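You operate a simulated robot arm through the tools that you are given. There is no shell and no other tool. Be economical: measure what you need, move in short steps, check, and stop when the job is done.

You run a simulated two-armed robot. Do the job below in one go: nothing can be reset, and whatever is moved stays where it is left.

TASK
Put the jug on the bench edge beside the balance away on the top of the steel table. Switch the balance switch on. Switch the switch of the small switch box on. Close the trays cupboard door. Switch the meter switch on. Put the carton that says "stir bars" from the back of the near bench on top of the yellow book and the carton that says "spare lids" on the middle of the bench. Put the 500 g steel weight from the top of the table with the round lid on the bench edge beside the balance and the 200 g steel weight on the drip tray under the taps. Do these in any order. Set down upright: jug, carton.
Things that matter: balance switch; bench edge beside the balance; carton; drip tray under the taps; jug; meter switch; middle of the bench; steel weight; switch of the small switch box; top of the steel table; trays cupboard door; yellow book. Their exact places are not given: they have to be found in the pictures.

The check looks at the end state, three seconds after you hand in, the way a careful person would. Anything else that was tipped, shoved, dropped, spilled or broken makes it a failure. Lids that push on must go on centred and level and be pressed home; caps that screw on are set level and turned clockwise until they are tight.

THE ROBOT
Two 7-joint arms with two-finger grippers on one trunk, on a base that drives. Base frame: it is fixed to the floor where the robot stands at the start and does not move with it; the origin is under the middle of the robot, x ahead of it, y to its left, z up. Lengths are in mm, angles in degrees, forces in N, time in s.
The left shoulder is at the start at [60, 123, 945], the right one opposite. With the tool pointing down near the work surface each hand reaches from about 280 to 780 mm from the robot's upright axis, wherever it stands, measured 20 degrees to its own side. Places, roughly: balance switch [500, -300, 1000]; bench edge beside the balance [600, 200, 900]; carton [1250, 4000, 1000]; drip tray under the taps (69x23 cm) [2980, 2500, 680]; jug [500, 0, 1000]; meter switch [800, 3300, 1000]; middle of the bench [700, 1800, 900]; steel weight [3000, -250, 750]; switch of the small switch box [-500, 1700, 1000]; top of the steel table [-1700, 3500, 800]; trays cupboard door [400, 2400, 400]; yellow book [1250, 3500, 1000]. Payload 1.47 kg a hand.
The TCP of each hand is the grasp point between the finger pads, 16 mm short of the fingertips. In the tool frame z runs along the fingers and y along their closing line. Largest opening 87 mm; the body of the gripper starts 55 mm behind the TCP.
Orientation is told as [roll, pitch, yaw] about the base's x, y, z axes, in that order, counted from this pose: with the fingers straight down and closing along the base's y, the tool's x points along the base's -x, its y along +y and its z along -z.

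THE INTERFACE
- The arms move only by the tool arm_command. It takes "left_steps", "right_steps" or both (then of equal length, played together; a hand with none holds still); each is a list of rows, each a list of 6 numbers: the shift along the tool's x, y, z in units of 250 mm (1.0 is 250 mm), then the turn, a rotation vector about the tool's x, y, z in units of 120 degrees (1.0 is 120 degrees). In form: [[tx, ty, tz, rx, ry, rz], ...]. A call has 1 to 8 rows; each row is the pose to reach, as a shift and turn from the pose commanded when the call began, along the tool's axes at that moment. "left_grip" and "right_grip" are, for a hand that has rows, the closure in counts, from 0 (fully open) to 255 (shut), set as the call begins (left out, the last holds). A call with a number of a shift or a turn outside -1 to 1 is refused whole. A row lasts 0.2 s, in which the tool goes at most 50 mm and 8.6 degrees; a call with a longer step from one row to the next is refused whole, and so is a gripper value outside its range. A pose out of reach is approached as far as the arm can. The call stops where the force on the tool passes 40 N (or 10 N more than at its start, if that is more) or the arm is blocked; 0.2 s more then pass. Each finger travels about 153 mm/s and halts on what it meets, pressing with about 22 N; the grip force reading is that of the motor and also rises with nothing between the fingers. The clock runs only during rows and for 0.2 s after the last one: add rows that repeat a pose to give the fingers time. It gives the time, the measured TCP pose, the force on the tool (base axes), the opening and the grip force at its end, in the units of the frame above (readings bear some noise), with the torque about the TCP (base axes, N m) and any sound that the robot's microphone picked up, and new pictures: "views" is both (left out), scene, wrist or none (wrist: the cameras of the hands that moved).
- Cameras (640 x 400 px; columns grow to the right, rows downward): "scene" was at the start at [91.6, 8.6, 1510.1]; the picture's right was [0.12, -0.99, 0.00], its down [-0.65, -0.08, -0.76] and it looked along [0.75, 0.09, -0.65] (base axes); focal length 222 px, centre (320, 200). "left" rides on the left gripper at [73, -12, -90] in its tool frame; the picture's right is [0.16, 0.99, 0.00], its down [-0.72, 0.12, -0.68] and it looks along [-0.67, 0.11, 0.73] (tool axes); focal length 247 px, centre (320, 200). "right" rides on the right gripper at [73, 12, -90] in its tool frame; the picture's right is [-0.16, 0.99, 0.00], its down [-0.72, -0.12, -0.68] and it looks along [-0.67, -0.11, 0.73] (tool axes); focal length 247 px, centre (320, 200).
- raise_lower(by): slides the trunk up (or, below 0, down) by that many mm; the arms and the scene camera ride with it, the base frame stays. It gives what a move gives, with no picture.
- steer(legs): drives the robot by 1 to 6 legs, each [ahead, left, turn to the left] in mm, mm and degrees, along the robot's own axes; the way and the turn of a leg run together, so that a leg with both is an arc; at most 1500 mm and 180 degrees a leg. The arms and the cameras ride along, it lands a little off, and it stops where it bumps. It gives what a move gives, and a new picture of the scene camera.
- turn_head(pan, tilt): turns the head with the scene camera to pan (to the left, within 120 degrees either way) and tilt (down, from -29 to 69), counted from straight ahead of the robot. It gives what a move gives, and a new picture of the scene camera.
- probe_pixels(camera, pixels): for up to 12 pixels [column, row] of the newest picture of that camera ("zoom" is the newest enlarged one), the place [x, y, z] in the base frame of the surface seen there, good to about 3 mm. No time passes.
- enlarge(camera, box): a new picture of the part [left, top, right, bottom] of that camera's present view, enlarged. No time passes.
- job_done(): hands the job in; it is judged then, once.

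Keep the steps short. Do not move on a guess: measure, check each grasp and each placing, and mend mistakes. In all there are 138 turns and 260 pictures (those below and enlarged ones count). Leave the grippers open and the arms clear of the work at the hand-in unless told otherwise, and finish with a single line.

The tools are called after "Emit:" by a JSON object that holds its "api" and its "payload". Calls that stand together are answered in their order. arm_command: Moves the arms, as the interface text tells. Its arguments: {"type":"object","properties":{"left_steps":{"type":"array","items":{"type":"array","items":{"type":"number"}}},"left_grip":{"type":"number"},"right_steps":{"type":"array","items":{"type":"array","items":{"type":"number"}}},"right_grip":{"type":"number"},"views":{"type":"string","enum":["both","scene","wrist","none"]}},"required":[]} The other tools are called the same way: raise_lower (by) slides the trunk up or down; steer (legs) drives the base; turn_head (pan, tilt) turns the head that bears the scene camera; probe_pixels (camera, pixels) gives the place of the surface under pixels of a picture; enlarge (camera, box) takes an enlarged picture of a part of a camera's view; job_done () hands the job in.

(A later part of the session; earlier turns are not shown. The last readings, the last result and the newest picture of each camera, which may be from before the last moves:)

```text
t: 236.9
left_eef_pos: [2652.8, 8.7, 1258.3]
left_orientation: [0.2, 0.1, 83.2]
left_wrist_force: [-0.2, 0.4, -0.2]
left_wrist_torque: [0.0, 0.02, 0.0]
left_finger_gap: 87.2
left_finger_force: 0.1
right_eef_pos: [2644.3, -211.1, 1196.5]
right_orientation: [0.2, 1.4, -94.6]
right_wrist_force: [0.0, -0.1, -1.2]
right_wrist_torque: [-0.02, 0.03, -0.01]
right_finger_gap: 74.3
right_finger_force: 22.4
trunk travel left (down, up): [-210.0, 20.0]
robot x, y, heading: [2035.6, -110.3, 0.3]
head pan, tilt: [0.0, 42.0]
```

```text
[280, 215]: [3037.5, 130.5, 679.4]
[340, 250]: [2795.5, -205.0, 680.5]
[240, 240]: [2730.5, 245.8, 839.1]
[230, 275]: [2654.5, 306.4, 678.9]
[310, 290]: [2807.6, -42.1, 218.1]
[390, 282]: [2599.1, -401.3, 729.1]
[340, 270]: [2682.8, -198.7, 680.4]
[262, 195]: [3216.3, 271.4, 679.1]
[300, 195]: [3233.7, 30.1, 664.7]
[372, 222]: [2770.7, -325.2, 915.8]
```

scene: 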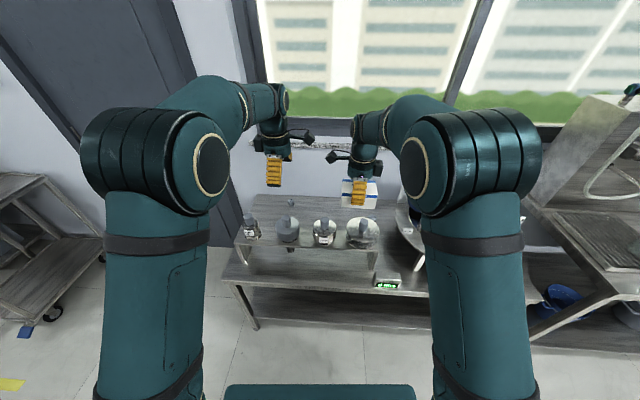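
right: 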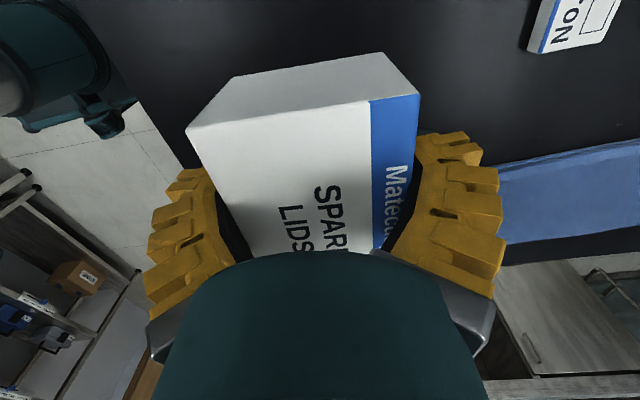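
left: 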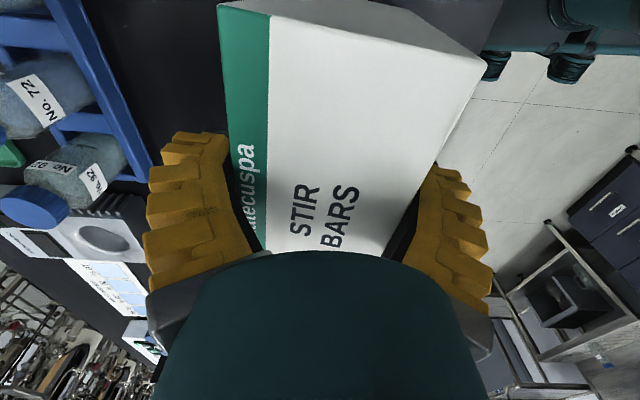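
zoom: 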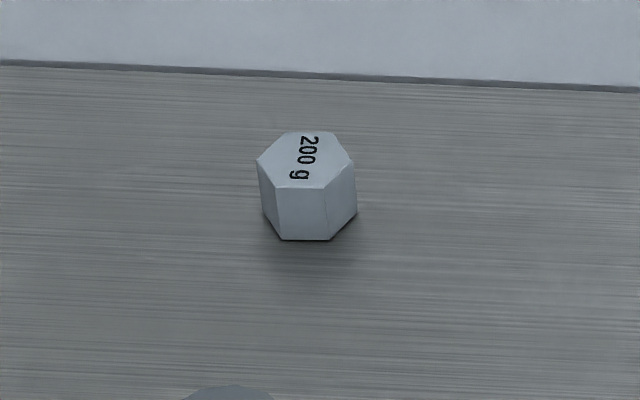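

The 200 g weight is at (3135,73), top z 709; the 500 g is at (2988,-386), top z 719. Both stand behind the riser on a table top at z 680. I fetch the 200 g first, from the table's left end. I move to (2036,890), turn to face -y, and look.

Emit:
{"api": "steer", "payload": {"legs": [[0, 950, 0], [0, 0, -90]]}}

Emit:
{"api": "arm_command", "payload": {"left_steps": [[0, 0, 0, 0, 0, 0.07], [0, 0, 0, 0, 0, 0.14], [0, 0, 0, 0, 0, 0.21], [0, 0, 0, 0, 0, 0.28], [0, 0, 0, 0, 0, 0.35], [0, 0, 0, 0, 0, 0.42], [0, 0, 0, 0, 0, 0.49], [0, 0, 0, 0, 0, 0.56]], "views": "none"}}

```text
t: 249.4
left_eef_pos: [2136.6, 220.4, 1258.9]
left_orientation: [0.3, 0.0, -7.3]
left_wrist_force: [0.3, -0.3, -0.3]
left_wrist_torque: [0.0, 0.02, -0.01]
left_finger_gap: 87.1
left_finger_force: 0.0
right_eef_pos: [1915.6, 229.3, 1196.2]
right_orientation: [0.3, 1.4, 174.7]
right_wrist_force: [-0.1, -0.1, -1.4]
right_wrist_torque: [-0.02, 0.0, 0.0]
right_finger_gap: 73.2
right_finger_force: 21.7
trunk travel left (down, up): [-210.0, 20.0]
robot x, y, heading: [2028.0, 832.5, -89.9]
head pan, tilt: [0.0, 42.0]
```

scene: 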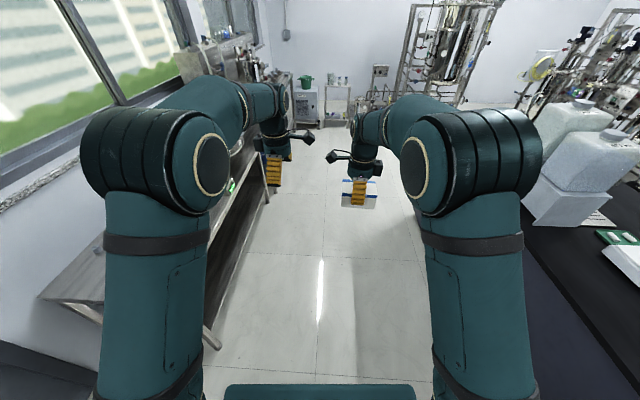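

```text
t: 251.2
left_eef_pos: [2136.4, 219.7, 1259.0]
left_orientation: [-0.1, 0.3, -74.6]
left_wrist_force: [0.2, 0.4, -0.4]
left_wrist_torque: [-0.03, -0.01, 0.01]
left_finger_gap: 86.9
left_finger_force: 0.0
right_eef_pos: [1916.6, 230.9, 1195.3]
right_orientation: [0.3, 1.4, 174.8]
right_wrist_force: [0.4, 0.1, -1.1]
right_wrist_torque: [0.01, 0.01, -0.01]
right_finger_gap: 73.0
right_finger_force: 21.4
trunk travel left (down, up): [-210.0, 20.0]
robot x, y, heading: [2029.2, 831.7, -89.9]
head pan, tilt: [0.0, 42.0]
```

I strafe 740 mm left to stand off the table's end, and lower the trunk 100 mm.

Emit:
{"api": "steer", "payload": {"legs": [[0, 740, 0]]}}

Emit:
{"api": "raise_lower", "payload": {"by": -100}}

```text
t: 258.1
left_eef_pos: [2876.5, 217.4, 1258.4]
left_orientation: [0.0, 0.2, -74.7]
left_wrist_force: [-0.6, 0.2, 0.8]
left_wrist_torque: [0.01, -0.02, -0.01]
left_finger_gap: 87.1
left_finger_force: 0.0
right_eef_pos: [2656.3, 229.7, 1196.1]
right_orientation: [0.3, 1.4, 174.5]
right_wrist_force: [-0.6, 0.2, -1.6]
right_wrist_torque: [-0.01, 0.03, 0.0]
right_finger_gap: 72.6
right_finger_force: 21.7
trunk travel left (down, up): [-210.0, 20.0]
robot x, y, heading: [2765.2, 833.5, -90.4]
head pan, tilt: [0.0, 42.0]
```

scene: 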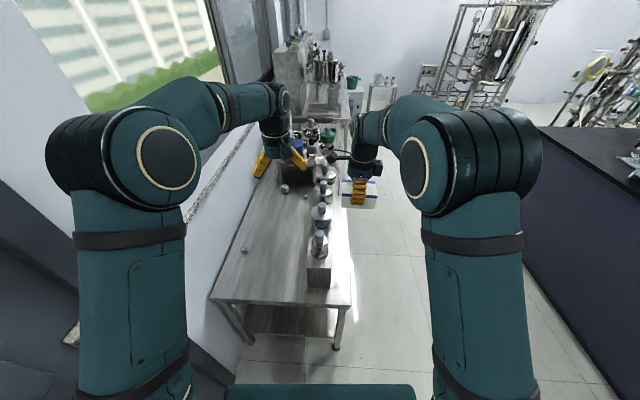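

```text
t: 259.4
left_eef_pos: [2876.0, 217.2, 1158.7]
left_orientation: [0.0, 0.2, -74.8]
left_wrist_force: [0.2, -0.3, -0.3]
left_wrist_torque: [0.01, -0.01, -0.01]
left_finger_gap: 86.8
left_finger_force: 0.1
right_eef_pos: [2656.8, 228.4, 1096.6]
right_orientation: [0.2, 1.4, 174.7]
right_wrist_force: [0.5, -0.1, -1.1]
right_wrist_torque: [0.06, -0.03, 0.0]
right_finger_gap: 72.5
right_finger_force: 22.5
trunk travel left (down, up): [-110.0, 120.0]
robot x, y, heading: [2771.3, 832.5, -90.2]
head pan, tilt: [0.0, 42.0]
```

I see the 200 g at (244,249). I probe it and the table end.

Emit:
{"api": "enlarge", "payload": {"camera": "scene", "box": [205, 150, 365, 310]}}

Emit:
{"api": "probe_pixels", "payload": {"camera": "scene", "pixels": [[213, 298], [345, 303], [244, 245], [285, 186], [240, 200], [320, 265]]}}

```text
2.50 times, centred on (285, 230) of scene
```

zoom: 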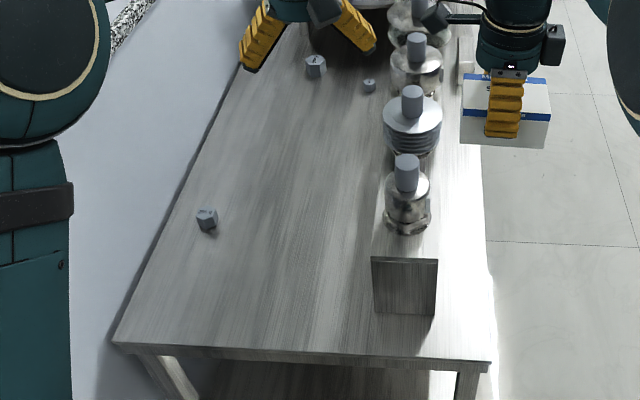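

```text
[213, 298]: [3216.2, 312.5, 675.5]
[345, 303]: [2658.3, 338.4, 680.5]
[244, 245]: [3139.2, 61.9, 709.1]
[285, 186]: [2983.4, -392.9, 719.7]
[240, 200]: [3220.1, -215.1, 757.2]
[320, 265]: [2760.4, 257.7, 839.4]
```

I drive 125 mm ahead, then move the left hand over the 200 g weight, aligned to grip along x.

Emit:
{"api": "steer", "payload": {"legs": [[125, 0, 0]]}}

Emit:
{"api": "arm_command", "payload": {"left_steps": [[-0.045, 0.12, 0.06, 0, 0, 0.016], [-0.09, 0.24, 0.14, 0, 0, 0.032], [-0.135, 0.36, 0.24, 0, 0, 0.048], [-0.18, 0.48, 0.34, 0, 0, 0.064], [-0.225, 0.6, 0.44, 0, 0, 0.08], [-0.27, 0.72, 0.56, 0, 0, 0.096], [-0.315, 0.85, 0.68, 0, 0, 0.112], [-0.36, 0.98, 0.8, 0, 0, 0.128]], "views": "both"}}

Emit:
{"api": "enlarge", "payload": {"camera": "left", "box": [240, 40, 400, 160]}}

```text
t: 260.7
left_eef_pos: [2875.9, 89.1, 1157.4]
left_orientation: [0.0, 0.2, -74.8]
left_wrist_force: [0.3, -0.1, -0.5]
left_wrist_torque: [0.03, 0.0, 0.0]
left_finger_gap: 87.1
left_finger_force: 0.0
right_eef_pos: [2657.1, 101.6, 1095.9]
right_orientation: [0.1, 1.4, 174.7]
right_wrist_force: [0.0, -0.1, -1.4]
right_wrist_torque: [0.04, 0.01, 0.0]
right_finger_gap: 72.6
right_finger_force: 22.1
trunk travel left (down, up): [-110.0, 120.0]
robot x, y, heading: [2767.1, 704.4, -90.4]
head pan, tilt: [0.0, 42.0]
```

scene: 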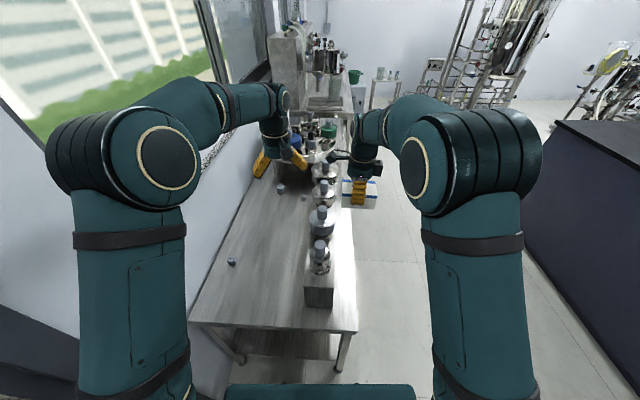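

```text
t: 262.5
left_eef_pos: [3137.2, 69.3, 957.2]
left_orientation: [-0.1, 0.1, -90.1]
left_wrist_force: [-0.4, 0.1, 0.0]
left_wrist_torque: [0.04, 0.01, 0.0]
left_finger_gap: 86.9
left_finger_force: 0.0
right_eef_pos: [2657.2, 101.8, 1096.4]
right_orientation: [0.3, 1.4, 174.8]
right_wrist_force: [0.8, 0.0, -0.8]
right_wrist_torque: [0.01, 0.0, 0.0]
right_finger_gap: 72.7
right_finger_force: 22.3
trunk travel left (down, up): [-110.0, 120.0]
robot x, y, heading: [2770.0, 706.8, -90.3]
head pan, tilt: [0.0, 42.0]
```

scene: 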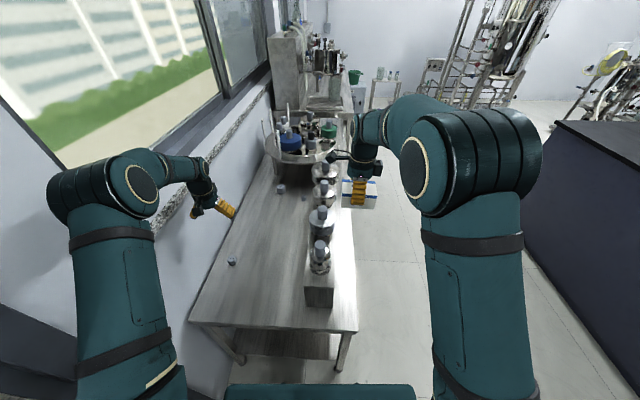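
left: 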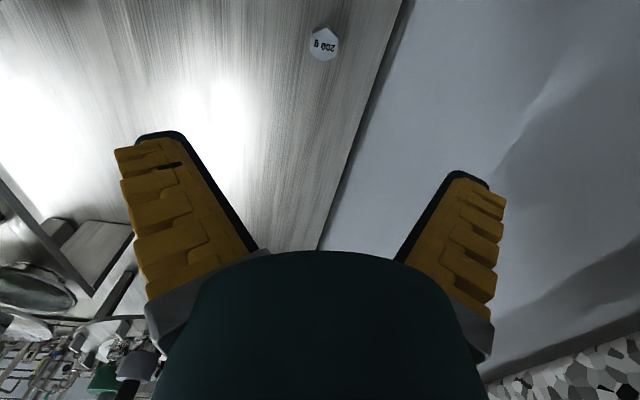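

```text
3.33 times, centred on (320, 100) of left
```

zoom: 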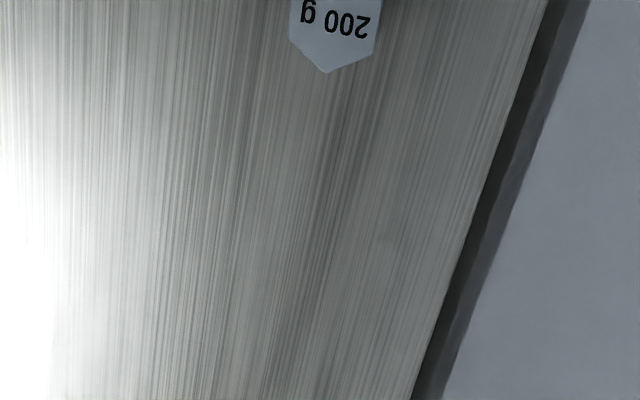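

It is the 200 g weight and its flats face the fingers. I probe its centre.

Emit:
{"api": "probe_pixels", "payload": {"camera": "left", "pixels": [[312, 42], [335, 42], [324, 30], [325, 56], [324, 42]]}}

```text
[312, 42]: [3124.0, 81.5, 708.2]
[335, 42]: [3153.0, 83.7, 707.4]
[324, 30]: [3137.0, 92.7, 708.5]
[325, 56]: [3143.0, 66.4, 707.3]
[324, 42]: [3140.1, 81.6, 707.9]
```

Centre (3139,79). I descend.

Emit:
{"api": "arm_command", "payload": {"left_steps": [[0.04, 0.008, 0.18, 0, 0, 0], [0.04, 0.008, 0.36, 0, 0, 0], [0.04, 0.008, 0.54, 0, 0, 0], [0.04, 0.008, 0.72, 0, 0, 0], [0.04, 0.008, 0.88, 0, 0, 0], [0.04, 0.008, 1.0, 0, 0, 0]], "views": "none"}}

Emit:
{"api": "arm_command", "payload": {"left_steps": [[0, 0, 0.015, 0, 0, 0], [0, 0, 0.025, 0, 0, 0]], "views": "wrist"}}

```text
t: 263.9
left_eef_pos: [3136.3, 79.4, 709.0]
left_orientation: [-0.2, 0.2, -90.0]
left_wrist_force: [0.0, -0.1, -0.6]
left_wrist_torque: [0.01, 0.01, 0.01]
left_finger_gap: 87.2
left_finger_force: 0.1
right_eef_pos: [2657.5, 102.7, 1097.6]
right_orientation: [0.2, 1.4, 174.6]
right_wrist_force: [0.8, 0.0, -1.0]
right_wrist_torque: [-0.05, -0.03, 0.0]
right_finger_gap: 72.4
right_finger_force: 21.9
trunk travel left (down, up): [-110.0, 120.0]
robot x, y, heading: [2767.1, 705.7, -90.1]
head pan, tilt: [0.0, 42.0]
```

```text
t: 264.5
left_eef_pos: [3137.8, 80.4, 701.2]
left_orientation: [0.0, 0.1, -90.0]
left_wrist_force: [-0.4, 0.0, 0.9]
left_wrist_torque: [0.03, 0.03, -0.01]
left_finger_gap: 87.0
left_finger_force: 0.0
right_eef_pos: [2657.7, 102.0, 1095.6]
right_orientation: [0.2, 1.4, 174.7]
right_wrist_force: [-0.5, -0.1, -2.1]
right_wrist_torque: [-0.01, -0.02, 0.03]
right_finger_gap: 72.2
right_finger_force: 22.4
trunk travel left (down, up): [-110.0, 120.0]
robot x, y, heading: [2767.5, 703.4, -89.8]
head pan, tilt: [0.0, 42.0]
```

left: 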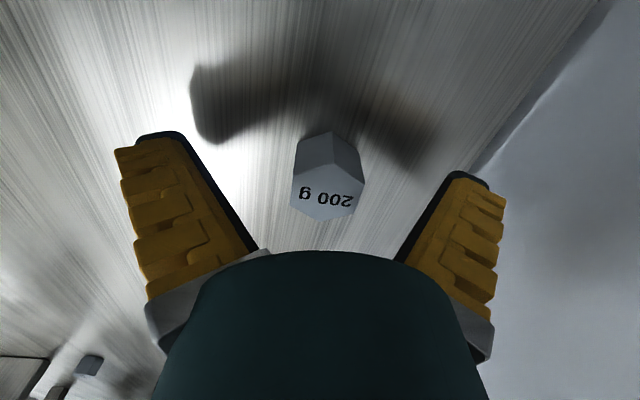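

The weight is between the fingers. I close and lift 250 mm.

Emit:
{"api": "arm_command", "payload": {"left_steps": [[0, 0, 0, 0, 0, 0], [0, 0, 0, 0, 0, 0], [0, 0, 0, 0, 0, 0], [0, 0, 0, 0, 0, 0], [0, 0, -0.1, 0, 0, 0], [0, 0, -0.25, 0, 0, 0], [0, 0, -0.45, 0, 0, 0], [0, 0, -0.65, 0, 0, 0]], "left_grip": 255, "views": "wrist"}}

```text
t: 266.3
left_eef_pos: [3136.2, 82.0, 864.0]
left_orientation: [-0.1, 0.1, -90.0]
left_wrist_force: [-0.1, 0.1, -2.2]
left_wrist_torque: [-0.03, -0.03, 0.01]
left_finger_gap: 27.9
left_finger_force: 22.3
right_eef_pos: [2657.0, 102.6, 1095.9]
right_orientation: [0.3, 1.4, 174.7]
right_wrist_force: [-0.1, 1.3, -1.4]
right_wrist_torque: [0.02, -0.04, -0.01]
right_finger_gap: 71.9
right_finger_force: 21.2
trunk travel left (down, up): [-110.0, 120.0]
robot x, y, heading: [2767.6, 707.3, -90.3]
head pan, tilt: [0.0, 42.0]
```

left: 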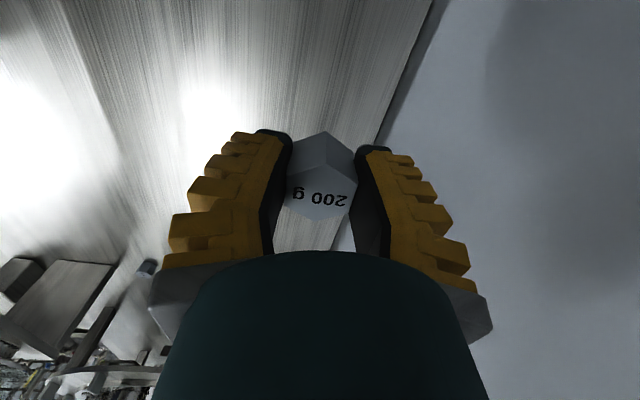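

The 200 g weight is held. I raise and draw in the left arm, then drive back up the aisle to the tap table.

Emit:
{"api": "arm_command", "payload": {"left_steps": [[0, -0.08, -0.14, 0, 0, 0], [0, -0.2, -0.28, 0, 0, 0], [0, -0.33, -0.41, 0, 0, 0], [0, -0.46, -0.54, 0, 0, 0], [0, -0.6, -0.66, 0, 0, 0], [0, -0.74, -0.78, 0, 0, 0], [0, -0.87, -0.9, 0, 0, 0], [0, -0.98, -1.0, 0, 0, 0]], "views": "none"}}

Emit:
{"api": "steer", "payload": {"legs": [[-60, 0, 0], [0, -650, 0], [-1500, 0, 0], [-130, 0, 0], [0, 0, 90]]}}

```text
t: 268.1
left_eef_pos: [2892.6, 78.3, 1115.3]
left_orientation: [-0.1, 0.2, -89.9]
left_wrist_force: [-0.7, 0.6, -1.8]
left_wrist_torque: [0.0, 0.0, -0.01]
left_finger_gap: 27.5
left_finger_force: 22.2
right_eef_pos: [2655.4, 101.5, 1096.0]
right_orientation: [0.2, 1.4, 174.6]
right_wrist_force: [0.4, 0.2, -2.1]
right_wrist_torque: [0.01, -0.02, 0.01]
right_finger_gap: 72.0
right_finger_force: 22.5
trunk travel left (down, up): [-110.0, 120.0]
robot x, y, heading: [2767.2, 707.3, -90.3]
head pan, tilt: [0.0, 42.0]
```

```text
t: 286.6
left_eef_pos: [2690.2, 2536.5, 1115.5]
left_orientation: [0.0, 0.3, 2.4]
left_wrist_force: [-0.5, -0.7, -0.7]
left_wrist_torque: [0.0, 0.06, 0.01]
left_finger_gap: 24.1
left_finger_force: 22.1
right_eef_pos: [2677.4, 2299.3, 1096.9]
right_orientation: [0.2, 1.4, -92.9]
right_wrist_force: [1.0, -0.7, -0.7]
right_wrist_torque: [0.0, -0.02, -0.02]
right_finger_gap: 71.5
right_finger_force: 22.3
trunk travel left (down, up): [-110.0, 120.0]
robot x, y, heading: [2072.0, 2382.9, 2.6]
head pan, tilt: [0.0, 42.0]
```

scene: 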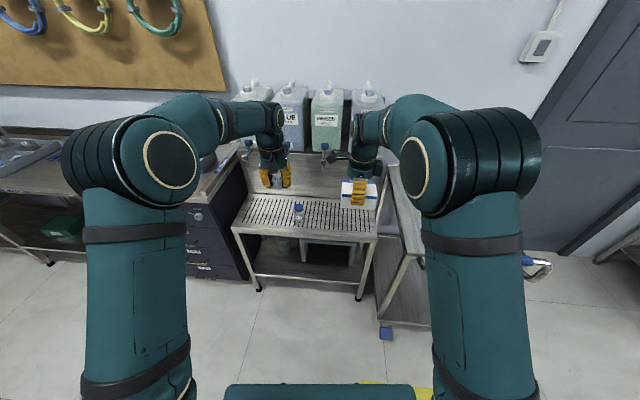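

I see the drip tray grille at (305,212) with a small bottle at (298,210). I probe it and check the weight in the hand.

Emit:
{"api": "enlarge", "payload": {"camera": "left", "box": [200, 80, 440, 280]}}

Emit:
{"api": "enlarge", "payload": {"camera": "scene", "box": [220, 140, 400, 260]}}

Emit:
{"api": "probe_pixels", "payload": {"camera": "scene", "pixels": [[245, 222], [372, 226], [255, 200], [350, 212], [330, 215], [270, 212], [298, 208], [380, 300], [325, 160], [300, 236], [280, 205], [345, 222]]}}

```text
2.00 times, centred on (320, 180) of left
```

zoom: 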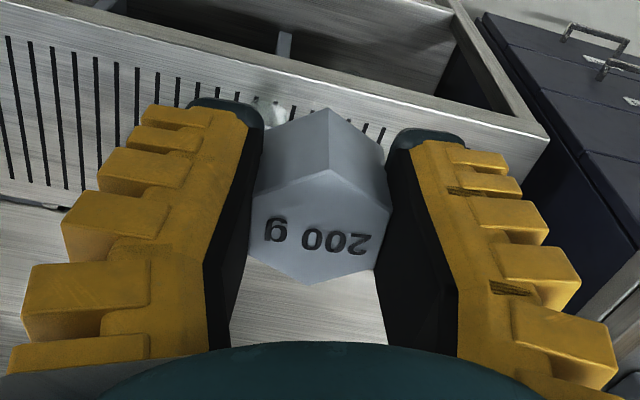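

```text
3.33 times, centred on (310, 200) of scene
```

zoom: 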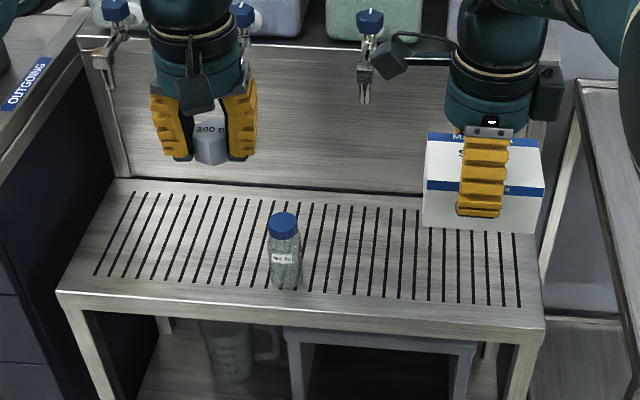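

```text
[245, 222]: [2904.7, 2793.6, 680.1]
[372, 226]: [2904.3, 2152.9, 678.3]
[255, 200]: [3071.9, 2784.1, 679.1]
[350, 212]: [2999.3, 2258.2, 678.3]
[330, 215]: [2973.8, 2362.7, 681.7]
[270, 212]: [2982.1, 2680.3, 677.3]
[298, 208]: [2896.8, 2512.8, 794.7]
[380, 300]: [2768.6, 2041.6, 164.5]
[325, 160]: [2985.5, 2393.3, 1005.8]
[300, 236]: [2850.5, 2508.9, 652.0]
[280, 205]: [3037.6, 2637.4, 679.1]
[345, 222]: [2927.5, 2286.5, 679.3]
```

Tray: x 2860–3090, y 2130–2810, z 680. I will set the weight at about (2970,2655), clear of the bottle and the taps. First I pull the right hand (lids) back 150 mm, then drive in.

Emit:
{"api": "arm_command", "payload": {"right_steps": [[-0.01, -0.12, -0.02, 0, 0, 0], [-0.02, -0.24, -0.04, 0, 0, 0], [-0.03, -0.36, -0.06, 0, 0, 0], [-0.05, -0.48, -0.08, 0, 0, 0], [-0.06, -0.6, -0.1, 0, 0, 0]], "views": "none"}}

Emit:
{"api": "steer", "payload": {"legs": [[0, 0, -2.6], [0, 148, 0], [275, 0, 0]]}}

```text
t: 287.8
left_eef_pos: [2690.1, 2537.1, 1116.1]
left_orientation: [-0.1, 0.2, 2.5]
left_wrist_force: [-0.2, -0.1, -2.1]
left_wrist_torque: [0.01, 0.0, 0.05]
left_finger_gap: 24.2
left_finger_force: 22.3
right_eef_pos: [2526.9, 2290.0, 1122.3]
right_orientation: [0.3, 1.4, -92.9]
right_wrist_force: [-0.2, -0.8, -0.9]
right_wrist_torque: [0.03, 0.02, 0.02]
right_finger_gap: 71.3
right_finger_force: 21.3
trunk travel left (down, up): [-110.0, 120.0]
robot x, y, heading: [2070.3, 2385.5, 2.2]
head pan, tilt: [0.0, 42.0]
```

```text
t: 291.7
left_eef_pos: [2977.9, 2651.9, 1113.7]
left_orientation: [-0.1, 0.4, -0.5]
left_wrist_force: [0.2, 0.0, -1.9]
left_wrist_torque: [0.01, 0.02, 0.0]
left_finger_gap: 24.3
left_finger_force: 21.8
right_eef_pos: [2801.2, 2414.4, 1120.5]
right_orientation: [0.1, 1.4, -95.8]
right_wrist_force: [-0.2, 0.5, -1.3]
right_wrist_torque: [-0.02, 0.02, 0.02]
right_finger_gap: 71.3
right_finger_force: 22.1
trunk travel left (down, up): [-110.0, 120.0]
robot x, y, heading: [2348.0, 2533.8, -0.5]
head pan, tilt: [0.0, 42.0]
```

scene: 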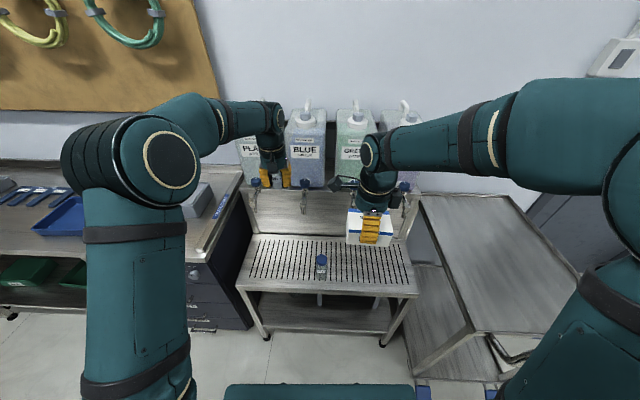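

I check where the taps are before descending.

Emit:
{"api": "probe_pixels", "payload": {"camera": "scene", "pixels": [[254, 182], [254, 205], [304, 182], [304, 205], [403, 188], [275, 175], [293, 178], [262, 178]]}}

Emit:
{"api": "enlarge", "payload": {"camera": "left", "box": [0, 0, 640, 400]}}

```text
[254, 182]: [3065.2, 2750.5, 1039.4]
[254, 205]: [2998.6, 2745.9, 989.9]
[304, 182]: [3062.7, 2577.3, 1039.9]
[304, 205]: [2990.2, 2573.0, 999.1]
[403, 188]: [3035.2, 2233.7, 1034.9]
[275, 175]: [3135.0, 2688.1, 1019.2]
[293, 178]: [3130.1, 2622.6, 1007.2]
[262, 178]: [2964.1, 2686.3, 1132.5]
```

```text
1.00 times, centred on (320, 200) of left (not enlarged: the box is as wide or as high as the picture)
```

zoom: 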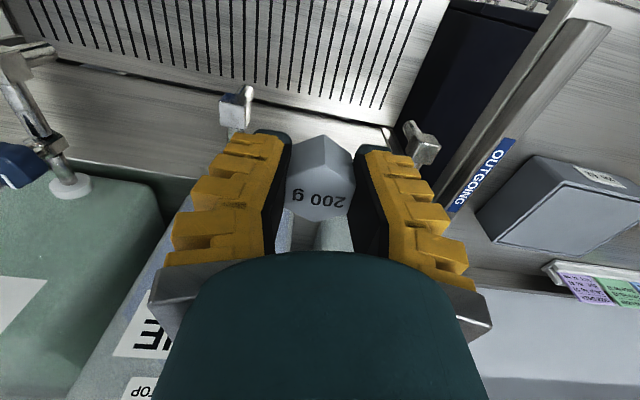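

The taps are at x≥2985, y≈2575 and 2748. I shift 50 mm toward me, to x≈2926, and then descend between them.

Emit:
{"api": "arm_command", "payload": {"left_steps": [[0.11, 0, 0, 0, 0, 0], [0.21, 0, 0.03, 0, 0, 0], [0.21, 0, 0.2, 0, 0, 0], [0.21, 0, 0.37, 0, 0, 0], [0.21, 0, 0.54, 0, 0, 0], [0.21, 0, 0.71, 0, 0, 0], [0.21, 0, 0.88, 0, 0, 0], [0.21, 0, 1.0, 0, 0, 0]], "views": "none"}}

Emit:
{"api": "arm_command", "payload": {"left_steps": [[0, 0, 0.16, 0, 0, 0], [0, 0, 0.32, 0, 0, 0], [0, 0, 0.46, 0, 0, 0], [0, 0, 0.56, 0, 0, 0], [0, 0, 0.61, 0, 0, 0]], "views": "both"}}

```text
t: 293.5
left_eef_pos: [2922.6, 2652.6, 865.1]
left_orientation: [-0.1, 0.3, -0.6]
left_wrist_force: [0.9, 0.3, -2.3]
left_wrist_torque: [-0.01, 0.04, 0.0]
left_finger_gap: 23.9
left_finger_force: 22.0
right_eef_pos: [2801.1, 2414.6, 1120.8]
right_orientation: [0.3, 1.3, -95.8]
right_wrist_force: [0.4, -0.4, -0.1]
right_wrist_torque: [-0.01, -0.02, -0.01]
right_finger_gap: 71.2
right_finger_force: 21.8
trunk travel left (down, up): [-110.0, 120.0]
robot x, y, heading: [2349.2, 2529.7, -0.8]
head pan, tilt: [0.0, 42.0]
```

```text
t: 294.7
left_eef_pos: [2922.2, 2652.6, 713.0]
left_orientation: [-0.1, 0.2, -0.5]
left_wrist_force: [-0.7, -0.3, -1.6]
left_wrist_torque: [0.06, 0.04, 0.0]
left_finger_gap: 24.3
left_finger_force: 21.8
right_eef_pos: [2800.8, 2413.8, 1121.6]
right_orientation: [0.2, 1.4, -95.8]
right_wrist_force: [-0.3, -0.1, -2.2]
right_wrist_torque: [0.0, 0.01, -0.01]
right_finger_gap: 71.3
right_finger_force: 22.0
trunk travel left (down, up): [-110.0, 120.0]
robot x, y, heading: [2353.6, 2526.9, -0.7]
head pan, tilt: [0.0, 42.0]
```

scene: 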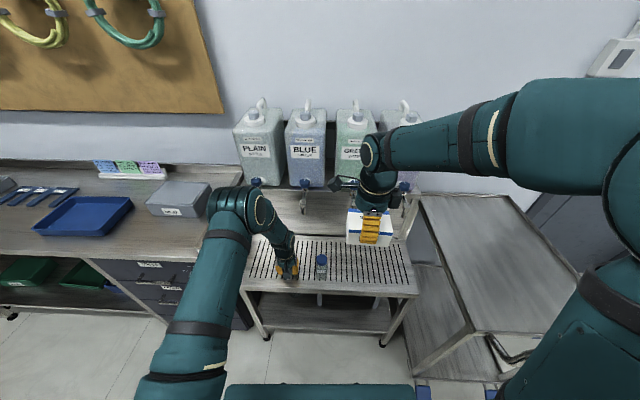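
left: 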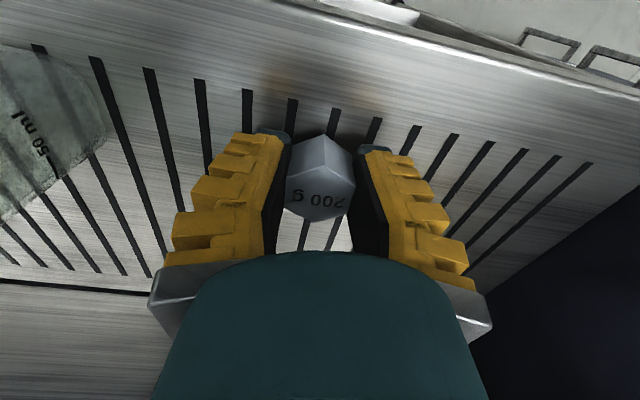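

About 11 mm above the grille. I lower to contact.

Emit:
{"api": "arm_command", "payload": {"left_steps": [[0, 0, 0.016, 0, 0, 0], [0, 0, 0.028, 0, 0, 0], [0, 0, 0.038, 0, 0, 0], [0, 0, 0.046, 0, 0, 0]], "views": "none"}}

```text
t: 295.7
left_eef_pos: [2922.8, 2651.1, 703.5]
left_orientation: [-0.1, 0.1, -0.4]
left_wrist_force: [0.3, 2.0, 10.2]
left_wrist_torque: [0.01, 0.18, -0.01]
left_finger_gap: 28.1
left_finger_force: 21.9
right_eef_pos: [2799.8, 2413.0, 1121.8]
right_orientation: [0.3, 1.4, -95.8]
right_wrist_force: [0.6, 0.4, -0.8]
right_wrist_torque: [-0.03, -0.01, 0.03]
right_finger_gap: 71.3
right_finger_force: 22.2
trunk travel left (down, up): [-110.0, 120.0]
robot x, y, heading: [2349.4, 2529.6, -0.6]
head pan, tilt: [0.0, 42.0]
```

Contact at 10 N. I open and lift away.

Emit:
{"api": "arm_command", "payload": {"left_steps": [[0, 0, 0, 0, 0, 0], [0, 0, 0, 0, 0, 0], [0, 0, 0, 0, 0, 0]], "left_grip": 60, "views": "none"}}

Emit:
{"api": "arm_command", "payload": {"left_steps": [[0, 0, -0.1, 0, 0, 0], [0, 0, -0.25, 0, 0, 0], [0, 0, -0.42, 0, 0, 0], [0, 0, -0.59, 0, 0, 0], [0.1, 0, -0.74, 0, 0, 0], [0.25, 0, -0.85, 0, 0, 0], [0.4, 0, -0.95, 0, 0, 0], [0.5, 0, -1.0, 0, 0, 0]], "views": "wrist"}}

Emit:
{"api": "enlarge", "payload": {"camera": "scene", "box": [230, 215, 350, 295]}}

```text
t: 296.5
left_eef_pos: [2923.2, 2650.7, 702.3]
left_orientation: [-0.1, 0.2, -0.5]
left_wrist_force: [0.4, -0.4, -0.1]
left_wrist_torque: [-0.02, 0.02, 0.01]
left_finger_gap: 70.4
left_finger_force: 2.5
right_eef_pos: [2801.3, 2414.2, 1120.4]
right_orientation: [0.2, 1.4, -95.8]
right_wrist_force: [-0.1, 0.2, -1.7]
right_wrist_torque: [0.0, 0.02, 0.01]
right_finger_gap: 70.9
right_finger_force: 22.3
trunk travel left (down, up): [-110.0, 120.0]
robot x, y, heading: [2346.9, 2529.8, -0.7]
head pan, tilt: [0.0, 42.0]
```

```text
t: 298.3
left_eef_pos: [2797.2, 2652.9, 952.2]
left_orientation: [-0.2, 0.2, -0.5]
left_wrist_force: [-0.1, 0.8, 0.8]
left_wrist_torque: [0.03, -0.01, -0.03]
left_finger_gap: 70.5
left_finger_force: 2.4
right_eef_pos: [2800.0, 2413.4, 1120.9]
right_orientation: [0.1, 1.4, -95.8]
right_wrist_force: [-0.2, -0.8, -1.0]
right_wrist_torque: [0.05, -0.03, -0.01]
right_finger_gap: 71.2
right_finger_force: 21.4
trunk travel left (down, up): [-110.0, 120.0]
robot x, y, heading: [2352.1, 2531.3, -0.6]
head pan, tilt: [0.0, 42.0]
```

left: 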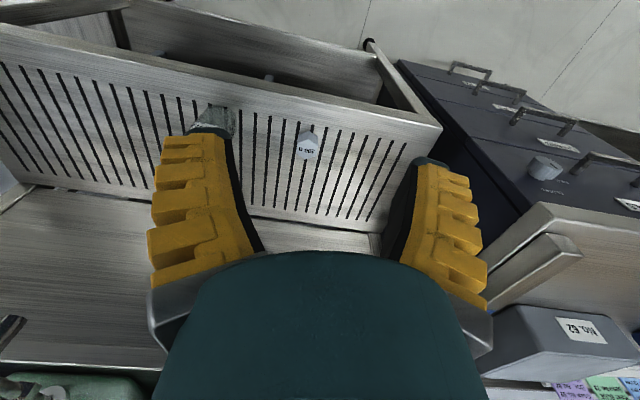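

```text
5.00 times, centred on (290, 255) of scene
```

zoom: 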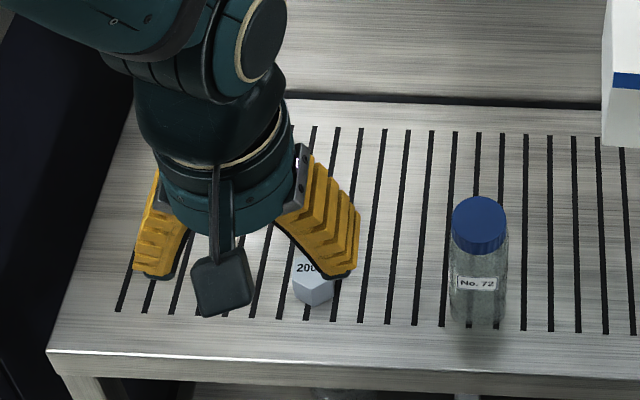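

The 200 g weight stands on the drip tray. I raise the left hand and trunk and drive back to the weights table for the 500 g.

Emit:
{"api": "arm_command", "payload": {"left_steps": [[0.1, 0, -0.15, 0, 0, 0], [0.2, 0, -0.3, 0, 0, 0], [0.25, 0, -0.48, 0, 0, 0], [0.25, 0, -0.65, 0, 0, 0]], "left_grip": 0, "views": "none"}}

Emit:
{"api": "raise_lower", "payload": {"by": 100}}

Emit:
{"api": "steer", "payload": {"legs": [[-330, 0, 0], [0, 0, -89.5], [1500, 0, 0], [1480, 0, 0], [0, 0, 90]]}}

```text
t: 299.3
left_eef_pos: [2736.6, 2653.6, 1115.5]
left_orientation: [-0.2, 0.3, -0.4]
left_wrist_force: [-0.2, 0.9, 0.6]
left_wrist_torque: [0.0, 0.0, -0.01]
left_finger_gap: 87.1
left_finger_force: 0.1
right_eef_pos: [2800.2, 2414.1, 1121.0]
right_orientation: [0.3, 1.5, -95.8]
right_wrist_force: [0.2, 0.0, -1.7]
right_wrist_torque: [0.01, -0.02, 0.0]
right_finger_gap: 71.1
right_finger_force: 22.0
trunk travel left (down, up): [-110.0, 120.0]
robot x, y, heading: [2350.4, 2534.6, -0.7]
head pan, tilt: [0.0, 42.0]
```

```text
t: 300.6
left_eef_pos: [2736.5, 2653.8, 1214.9]
left_orientation: [-0.1, 0.3, -0.4]
left_wrist_force: [0.2, -0.8, 0.1]
left_wrist_torque: [-0.01, -0.01, 0.0]
left_finger_gap: 87.1
left_finger_force: 0.1
right_eef_pos: [2801.2, 2414.3, 1221.3]
right_orientation: [0.2, 1.4, -95.8]
right_wrist_force: [-0.3, -0.3, -1.4]
right_wrist_torque: [0.01, -0.01, 0.02]
right_finger_gap: 71.1
right_finger_force: 21.4
trunk travel left (down, up): [-210.0, 20.0]
robot x, y, heading: [2349.1, 2529.6, -0.7]
head pan, tilt: [0.0, 42.0]
```

```text
t: 324.5
left_eef_pos: [2347.1, -326.4, 1214.9]
left_orientation: [-0.1, 0.2, 0.2]
left_wrist_force: [-0.5, 0.0, -0.4]
left_wrist_torque: [0.02, -0.02, -0.04]
left_finger_gap: 87.0
left_finger_force: 0.1
right_eef_pos: [2413.9, -566.9, 1220.9]
right_orientation: [0.3, 1.4, -95.1]
right_wrist_force: [-0.3, -0.1, -1.4]
right_wrist_torque: [-0.01, 0.04, 0.01]
right_finger_gap: 71.2
right_finger_force: 21.5
trunk travel left (down, up): [-210.0, 20.0]
robot x, y, heading: [1960.2, -455.4, -0.2]
head pan, tilt: [0.0, 42.0]
```

scene: 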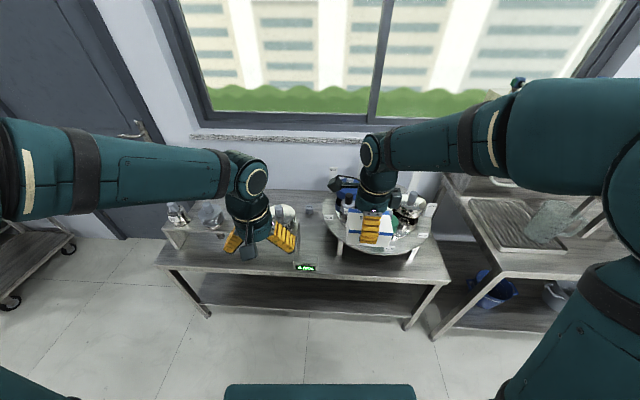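

I see the 500 g weight near (309,210), between the big lid and a turntable. I zoom and probe.

Emit:
{"api": "enlarge", "payload": {"camera": "scene", "box": [260, 180, 400, 280]}}

Emit:
{"api": "probe_pixels", "payload": {"camera": "scene", "pixels": [[309, 208], [305, 210], [313, 210], [309, 212], [286, 205], [328, 215], [340, 240], [330, 228], [345, 200], [290, 210], [318, 190]]}}

```text
4.00 times, centred on (330, 230) of scene
```

zoom: 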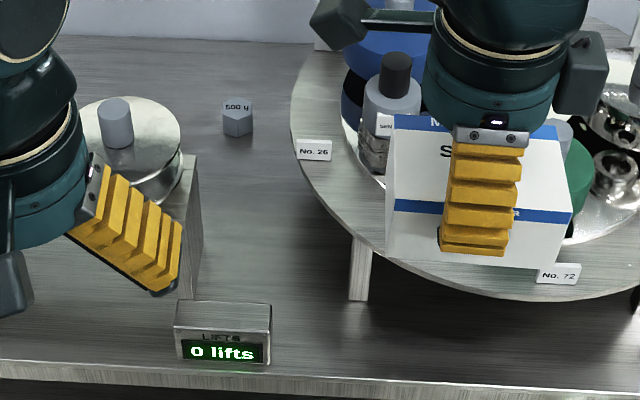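

```text
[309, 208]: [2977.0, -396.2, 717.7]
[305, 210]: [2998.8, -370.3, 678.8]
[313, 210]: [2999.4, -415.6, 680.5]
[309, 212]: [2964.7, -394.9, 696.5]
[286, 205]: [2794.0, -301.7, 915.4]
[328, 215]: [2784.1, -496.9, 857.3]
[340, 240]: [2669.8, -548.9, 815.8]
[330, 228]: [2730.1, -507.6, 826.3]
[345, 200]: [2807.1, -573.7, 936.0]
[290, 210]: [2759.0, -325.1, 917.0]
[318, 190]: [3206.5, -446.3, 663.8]
```

500 g at (2985,-393), top 718. I lower the trunk 100 mm and drive in: 320 ahead, 68 right.

Emit:
{"api": "steer", "payload": {"legs": [[0, -68, 0], [320, 0, 0]]}}

Emit:
{"api": "raise_lower", "payload": {"by": -90}}

```text
t: 327.5
left_eef_pos: [2662.2, -394.7, 1214.7]
left_orientation: [-0.1, 0.3, 0.1]
left_wrist_force: [0.5, -0.5, -0.3]
left_wrist_torque: [-0.01, 0.02, -0.02]
left_finger_gap: 86.9
left_finger_force: 0.0
right_eef_pos: [2727.6, -634.0, 1221.0]
right_orientation: [0.2, 1.4, -95.2]
right_wrist_force: [0.0, 0.2, -1.7]
right_wrist_torque: [0.02, -0.03, 0.02]
right_finger_gap: 70.9
right_finger_force: 21.5
trunk travel left (down, up): [-210.0, 20.0]
robot x, y, heading: [2272.9, -524.4, -0.0]
head pan, tilt: [0.0, 42.0]
```

scene: 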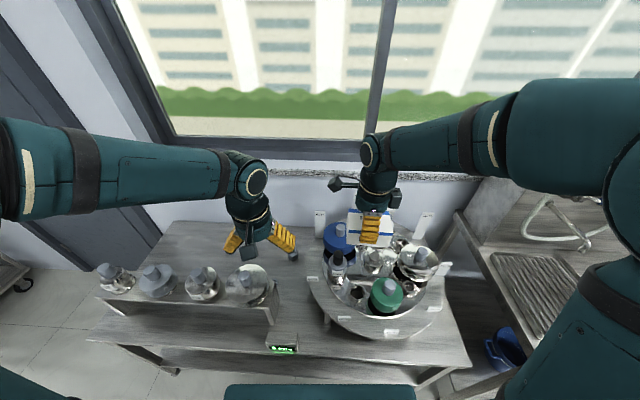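

```text
t: 328.8
left_eef_pos: [2661.4, -394.5, 1124.0]
left_orientation: [-0.1, 0.2, 0.0]
left_wrist_force: [0.1, 0.5, -0.2]
left_wrist_torque: [0.0, 0.01, -0.01]
left_finger_gap: 86.9
left_finger_force: 0.0
right_eef_pos: [2726.6, -635.2, 1131.4]
right_orientation: [0.1, 1.4, -95.2]
right_wrist_force: [0.2, 0.2, -0.7]
right_wrist_torque: [0.03, 0.02, 0.0]
right_finger_gap: 70.8
right_finger_force: 21.8
trunk travel left (down, up): [-120.0, 110.0]
robot x, y, heading: [2274.7, -524.4, 0.0]
head pan, tilt: [0.0, 42.0]
```

I move the left hand forward over the weight at this height.

Emit:
{"api": "arm_command", "payload": {"left_steps": [[-0.17, 0, 0, 0, 0, 0], [-0.34, 0, 0, 0, 0, 0], [-0.51, 0, 0, 0, 0, 0], [-0.68, 0, 0, 0, 0, 0], [-0.85, 0, 0, 0, 0, 0], [-1.0, 0, 0, 0, 0, 0]], "views": "none"}}

Emit:
{"api": "arm_command", "payload": {"left_steps": [[-0.1, 0, 0.1, 0, 0, 0], [-0.2, 0, 0.2, 0, 0, 0], [-0.28, 0, 0.35, 0, 0, 0], [-0.28, 0, 0.5, 0, 0, 0]], "views": "both"}}

Emit:
{"api": "enlarge", "payload": {"camera": "left", "box": [240, 20, 400, 140]}}

```text
t: 330.2
left_eef_pos: [2910.7, -394.3, 1121.6]
left_orientation: [0.0, 0.4, 0.2]
left_wrist_force: [-0.5, -0.1, 0.0]
left_wrist_torque: [-0.03, 0.01, 0.0]
left_finger_gap: 86.9
left_finger_force: 0.1
right_eef_pos: [2727.4, -634.3, 1131.8]
right_orientation: [0.1, 1.4, -95.2]
right_wrist_force: [0.1, 0.0, -1.2]
right_wrist_torque: [0.04, 0.04, -0.01]
right_finger_gap: 71.1
right_finger_force: 22.2
trunk travel left (down, up): [-120.0, 110.0]
robot x, y, heading: [2276.8, -522.4, -0.1]
head pan, tilt: [0.0, 42.0]
```

```text
t: 331.2
left_eef_pos: [2980.9, -394.3, 999.9]
left_orientation: [0.0, 0.2, 0.1]
left_wrist_force: [-0.4, 0.2, -0.6]
left_wrist_torque: [-0.02, -0.03, -0.03]
left_finger_gap: 87.2
left_finger_force: 0.1
right_eef_pos: [2726.1, -634.8, 1131.0]
right_orientation: [0.2, 1.4, -95.3]
right_wrist_force: [-0.2, -0.3, -1.7]
right_wrist_torque: [0.03, -0.03, 0.0]
right_finger_gap: 70.8
right_finger_force: 21.8
trunk travel left (down, up): [-120.0, 110.0]
robot x, y, heading: [2271.1, -525.1, 0.0]
head pan, tilt: [0.0, 42.0]
```

scene: 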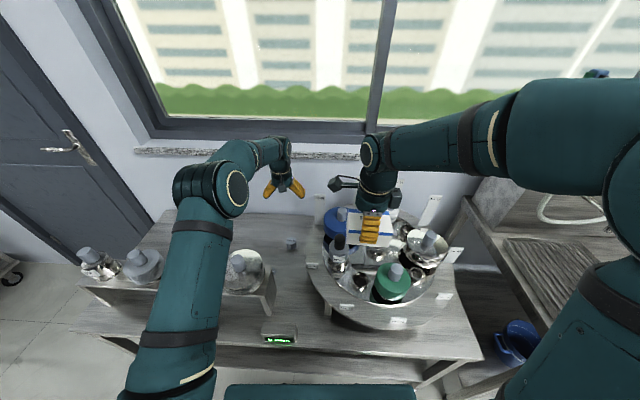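
left: 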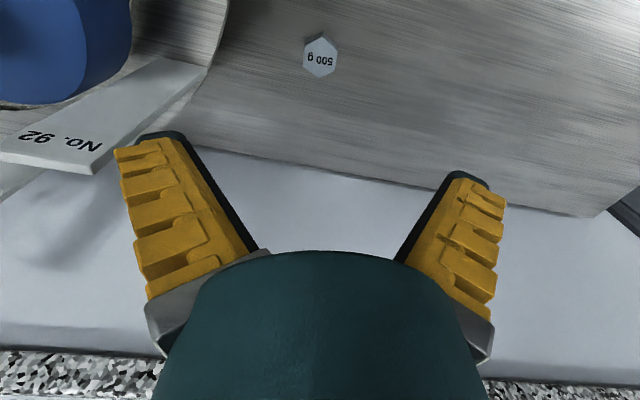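

```text
3.33 times, centred on (320, 80) of left
```

zoom: 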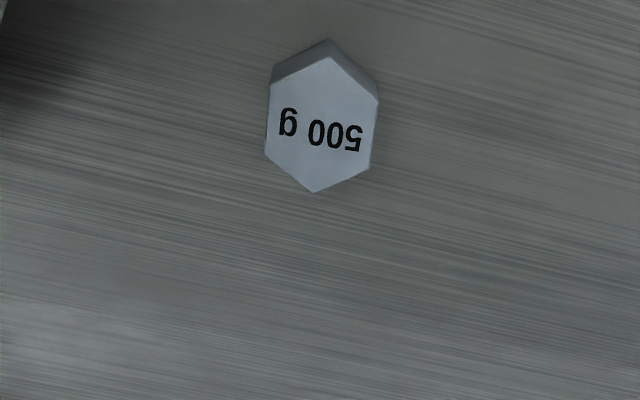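

Flats face the fingers. I probe the weight centre and the sign "No. 92" beside the right finger.

Emit:
{"api": "probe_pixels", "payload": {"camera": "left", "pixels": [[305, 55], [335, 55], [320, 40], [318, 72], [320, 57], [150, 70], [90, 155], [195, 75], [130, 40]]}}

```text
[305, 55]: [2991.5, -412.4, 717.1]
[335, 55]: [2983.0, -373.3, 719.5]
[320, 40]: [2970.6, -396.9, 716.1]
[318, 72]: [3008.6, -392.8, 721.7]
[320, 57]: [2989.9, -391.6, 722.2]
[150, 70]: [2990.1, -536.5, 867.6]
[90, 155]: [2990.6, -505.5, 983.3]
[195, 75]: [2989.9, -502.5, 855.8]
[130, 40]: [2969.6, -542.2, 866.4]
```

Weight centre (2989,-393); the sign is 110 mm away. I narrow the fingers a little and descend.

Emit:
{"api": "arm_command", "payload": {"left_steps": [[-0.032, 0.005, 0.15, 0, 0, 0], [-0.032, 0.005, 0.3, 0, 0, 0], [-0.032, 0.005, 0.45, 0, 0, 0], [-0.032, 0.005, 0.6, 0, 0, 0], [-0.032, 0.005, 0.75, 0, 0, 0], [-0.032, 0.005, 0.88, 0, 0, 0], [-0.032, 0.005, 1.0, 0, 0, 0]], "left_grip": 50, "views": "none"}}

Emit:
{"api": "arm_command", "payload": {"left_steps": [[0, 0, 0.1, 0, 0, 0], [0, 0, 0.16, 0, 0, 0], [0, 0, 0.19, 0, 0, 0]], "views": "wrist"}}

```text
t: 332.8
left_eef_pos: [2989.9, -392.2, 747.4]
left_orientation: [-0.1, 0.2, 0.1]
left_wrist_force: [0.1, 0.1, -0.5]
left_wrist_torque: [0.01, 0.0, 0.0]
left_finger_gap: 73.4
left_finger_force: 3.0
right_eef_pos: [2727.4, -633.4, 1131.4]
right_orientation: [0.2, 1.4, -95.2]
right_wrist_force: [-0.4, -0.3, -1.8]
right_wrist_torque: [-0.03, -0.05, 0.01]
right_finger_gap: 70.7
right_finger_force: 21.6
trunk travel left (down, up): [-120.0, 110.0]
robot x, y, heading: [2274.1, -523.8, -0.2]
head pan, tilt: [0.0, 42.0]
```

```text
t: 333.6
left_eef_pos: [2988.4, -393.3, 701.5]
left_orientation: [0.0, 0.2, 0.1]
left_wrist_force: [0.0, 0.0, -0.1]
left_wrist_torque: [0.0, 0.04, -0.02]
left_finger_gap: 73.5
left_finger_force: 2.3
right_eef_pos: [2726.9, -634.5, 1129.9]
right_orientation: [0.3, 1.4, -95.2]
right_wrist_force: [-0.4, -0.2, -1.6]
right_wrist_torque: [0.01, 0.01, 0.01]
right_finger_gap: 70.8
right_finger_force: 22.2
trunk travel left (down, up): [-120.0, 110.0]
robot x, y, heading: [2273.2, -522.8, -0.1]
head pan, tilt: [0.0, 42.0]
```

left: 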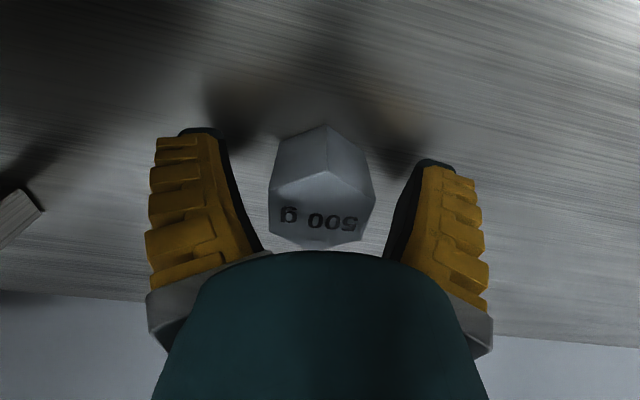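

I close on the weight and lift straight up.

Emit:
{"api": "arm_command", "payload": {"left_steps": [[0, 0, 0, 0, 0, 0], [0, 0, 0, 0, 0, 0], [0, 0, 0, 0, 0, 0], [0, 0, 0, 0, 0, 0], [0, 0, -0.08, 0, 0, 0], [0, 0, -0.22, 0, 0, 0], [0, 0, -0.4, 0, 0, 0], [0, 0, -0.58, 0, 0, 0]], "left_grip": 255, "views": "none"}}

Emit:
{"api": "arm_command", "payload": {"left_steps": [[0, 0, -0.18, 0, 0, 0], [0, 0, -0.36, 0, 0, 0], [0, 0, -0.54, 0, 0, 0], [0, 0, -0.72, 0, 0, 0], [0, 0, -0.9, 0, 0, 0], [0.1, 0, -1.0, 0, 0, 0], [0.28, 0, -1.0, 0, 0, 0], [0.46, 0, -1.0, 0, 0, 0]], "views": "wrist"}}

```text
t: 335.4
left_eef_pos: [2987.6, -393.0, 848.0]
left_orientation: [-0.1, 0.4, 0.1]
left_wrist_force: [-0.4, -0.3, -5.3]
left_wrist_torque: [0.03, -0.01, -0.04]
left_finger_gap: 40.8
left_finger_force: 22.0
right_eef_pos: [2727.8, -634.7, 1131.7]
right_orientation: [0.2, 1.5, -95.2]
right_wrist_force: [-0.8, -0.6, -0.3]
right_wrist_torque: [0.01, -0.02, 0.0]
right_finger_gap: 70.9
right_finger_force: 22.0
trunk travel left (down, up): [-120.0, 110.0]
robot x, y, heading: [2276.3, -520.4, 0.1]
head pan, tilt: [0.0, 42.0]
```

```text
t: 337.2
left_eef_pos: [2874.3, -392.9, 1099.0]
left_orientation: [-0.1, 0.2, 0.0]
left_wrist_force: [-0.5, 0.8, -5.8]
left_wrist_torque: [-0.04, -0.03, -0.02]
left_finger_gap: 40.5
left_finger_force: 21.5
right_eef_pos: [2726.1, -635.0, 1131.1]
right_orientation: [0.2, 1.5, -95.2]
right_wrist_force: [-0.3, 0.4, -0.8]
right_wrist_torque: [-0.02, -0.04, -0.01]
right_finger_gap: 71.0
right_finger_force: 22.3
trunk travel left (down, up): [-120.0, 110.0]
robot x, y, heading: [2274.2, -521.1, 0.3]
head pan, tilt: [0.0, 42.0]
```

left: 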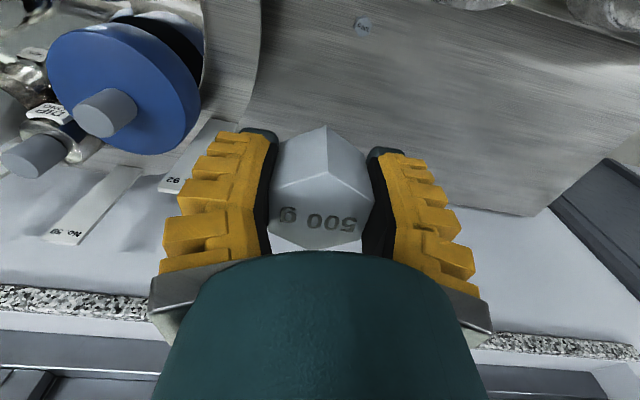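

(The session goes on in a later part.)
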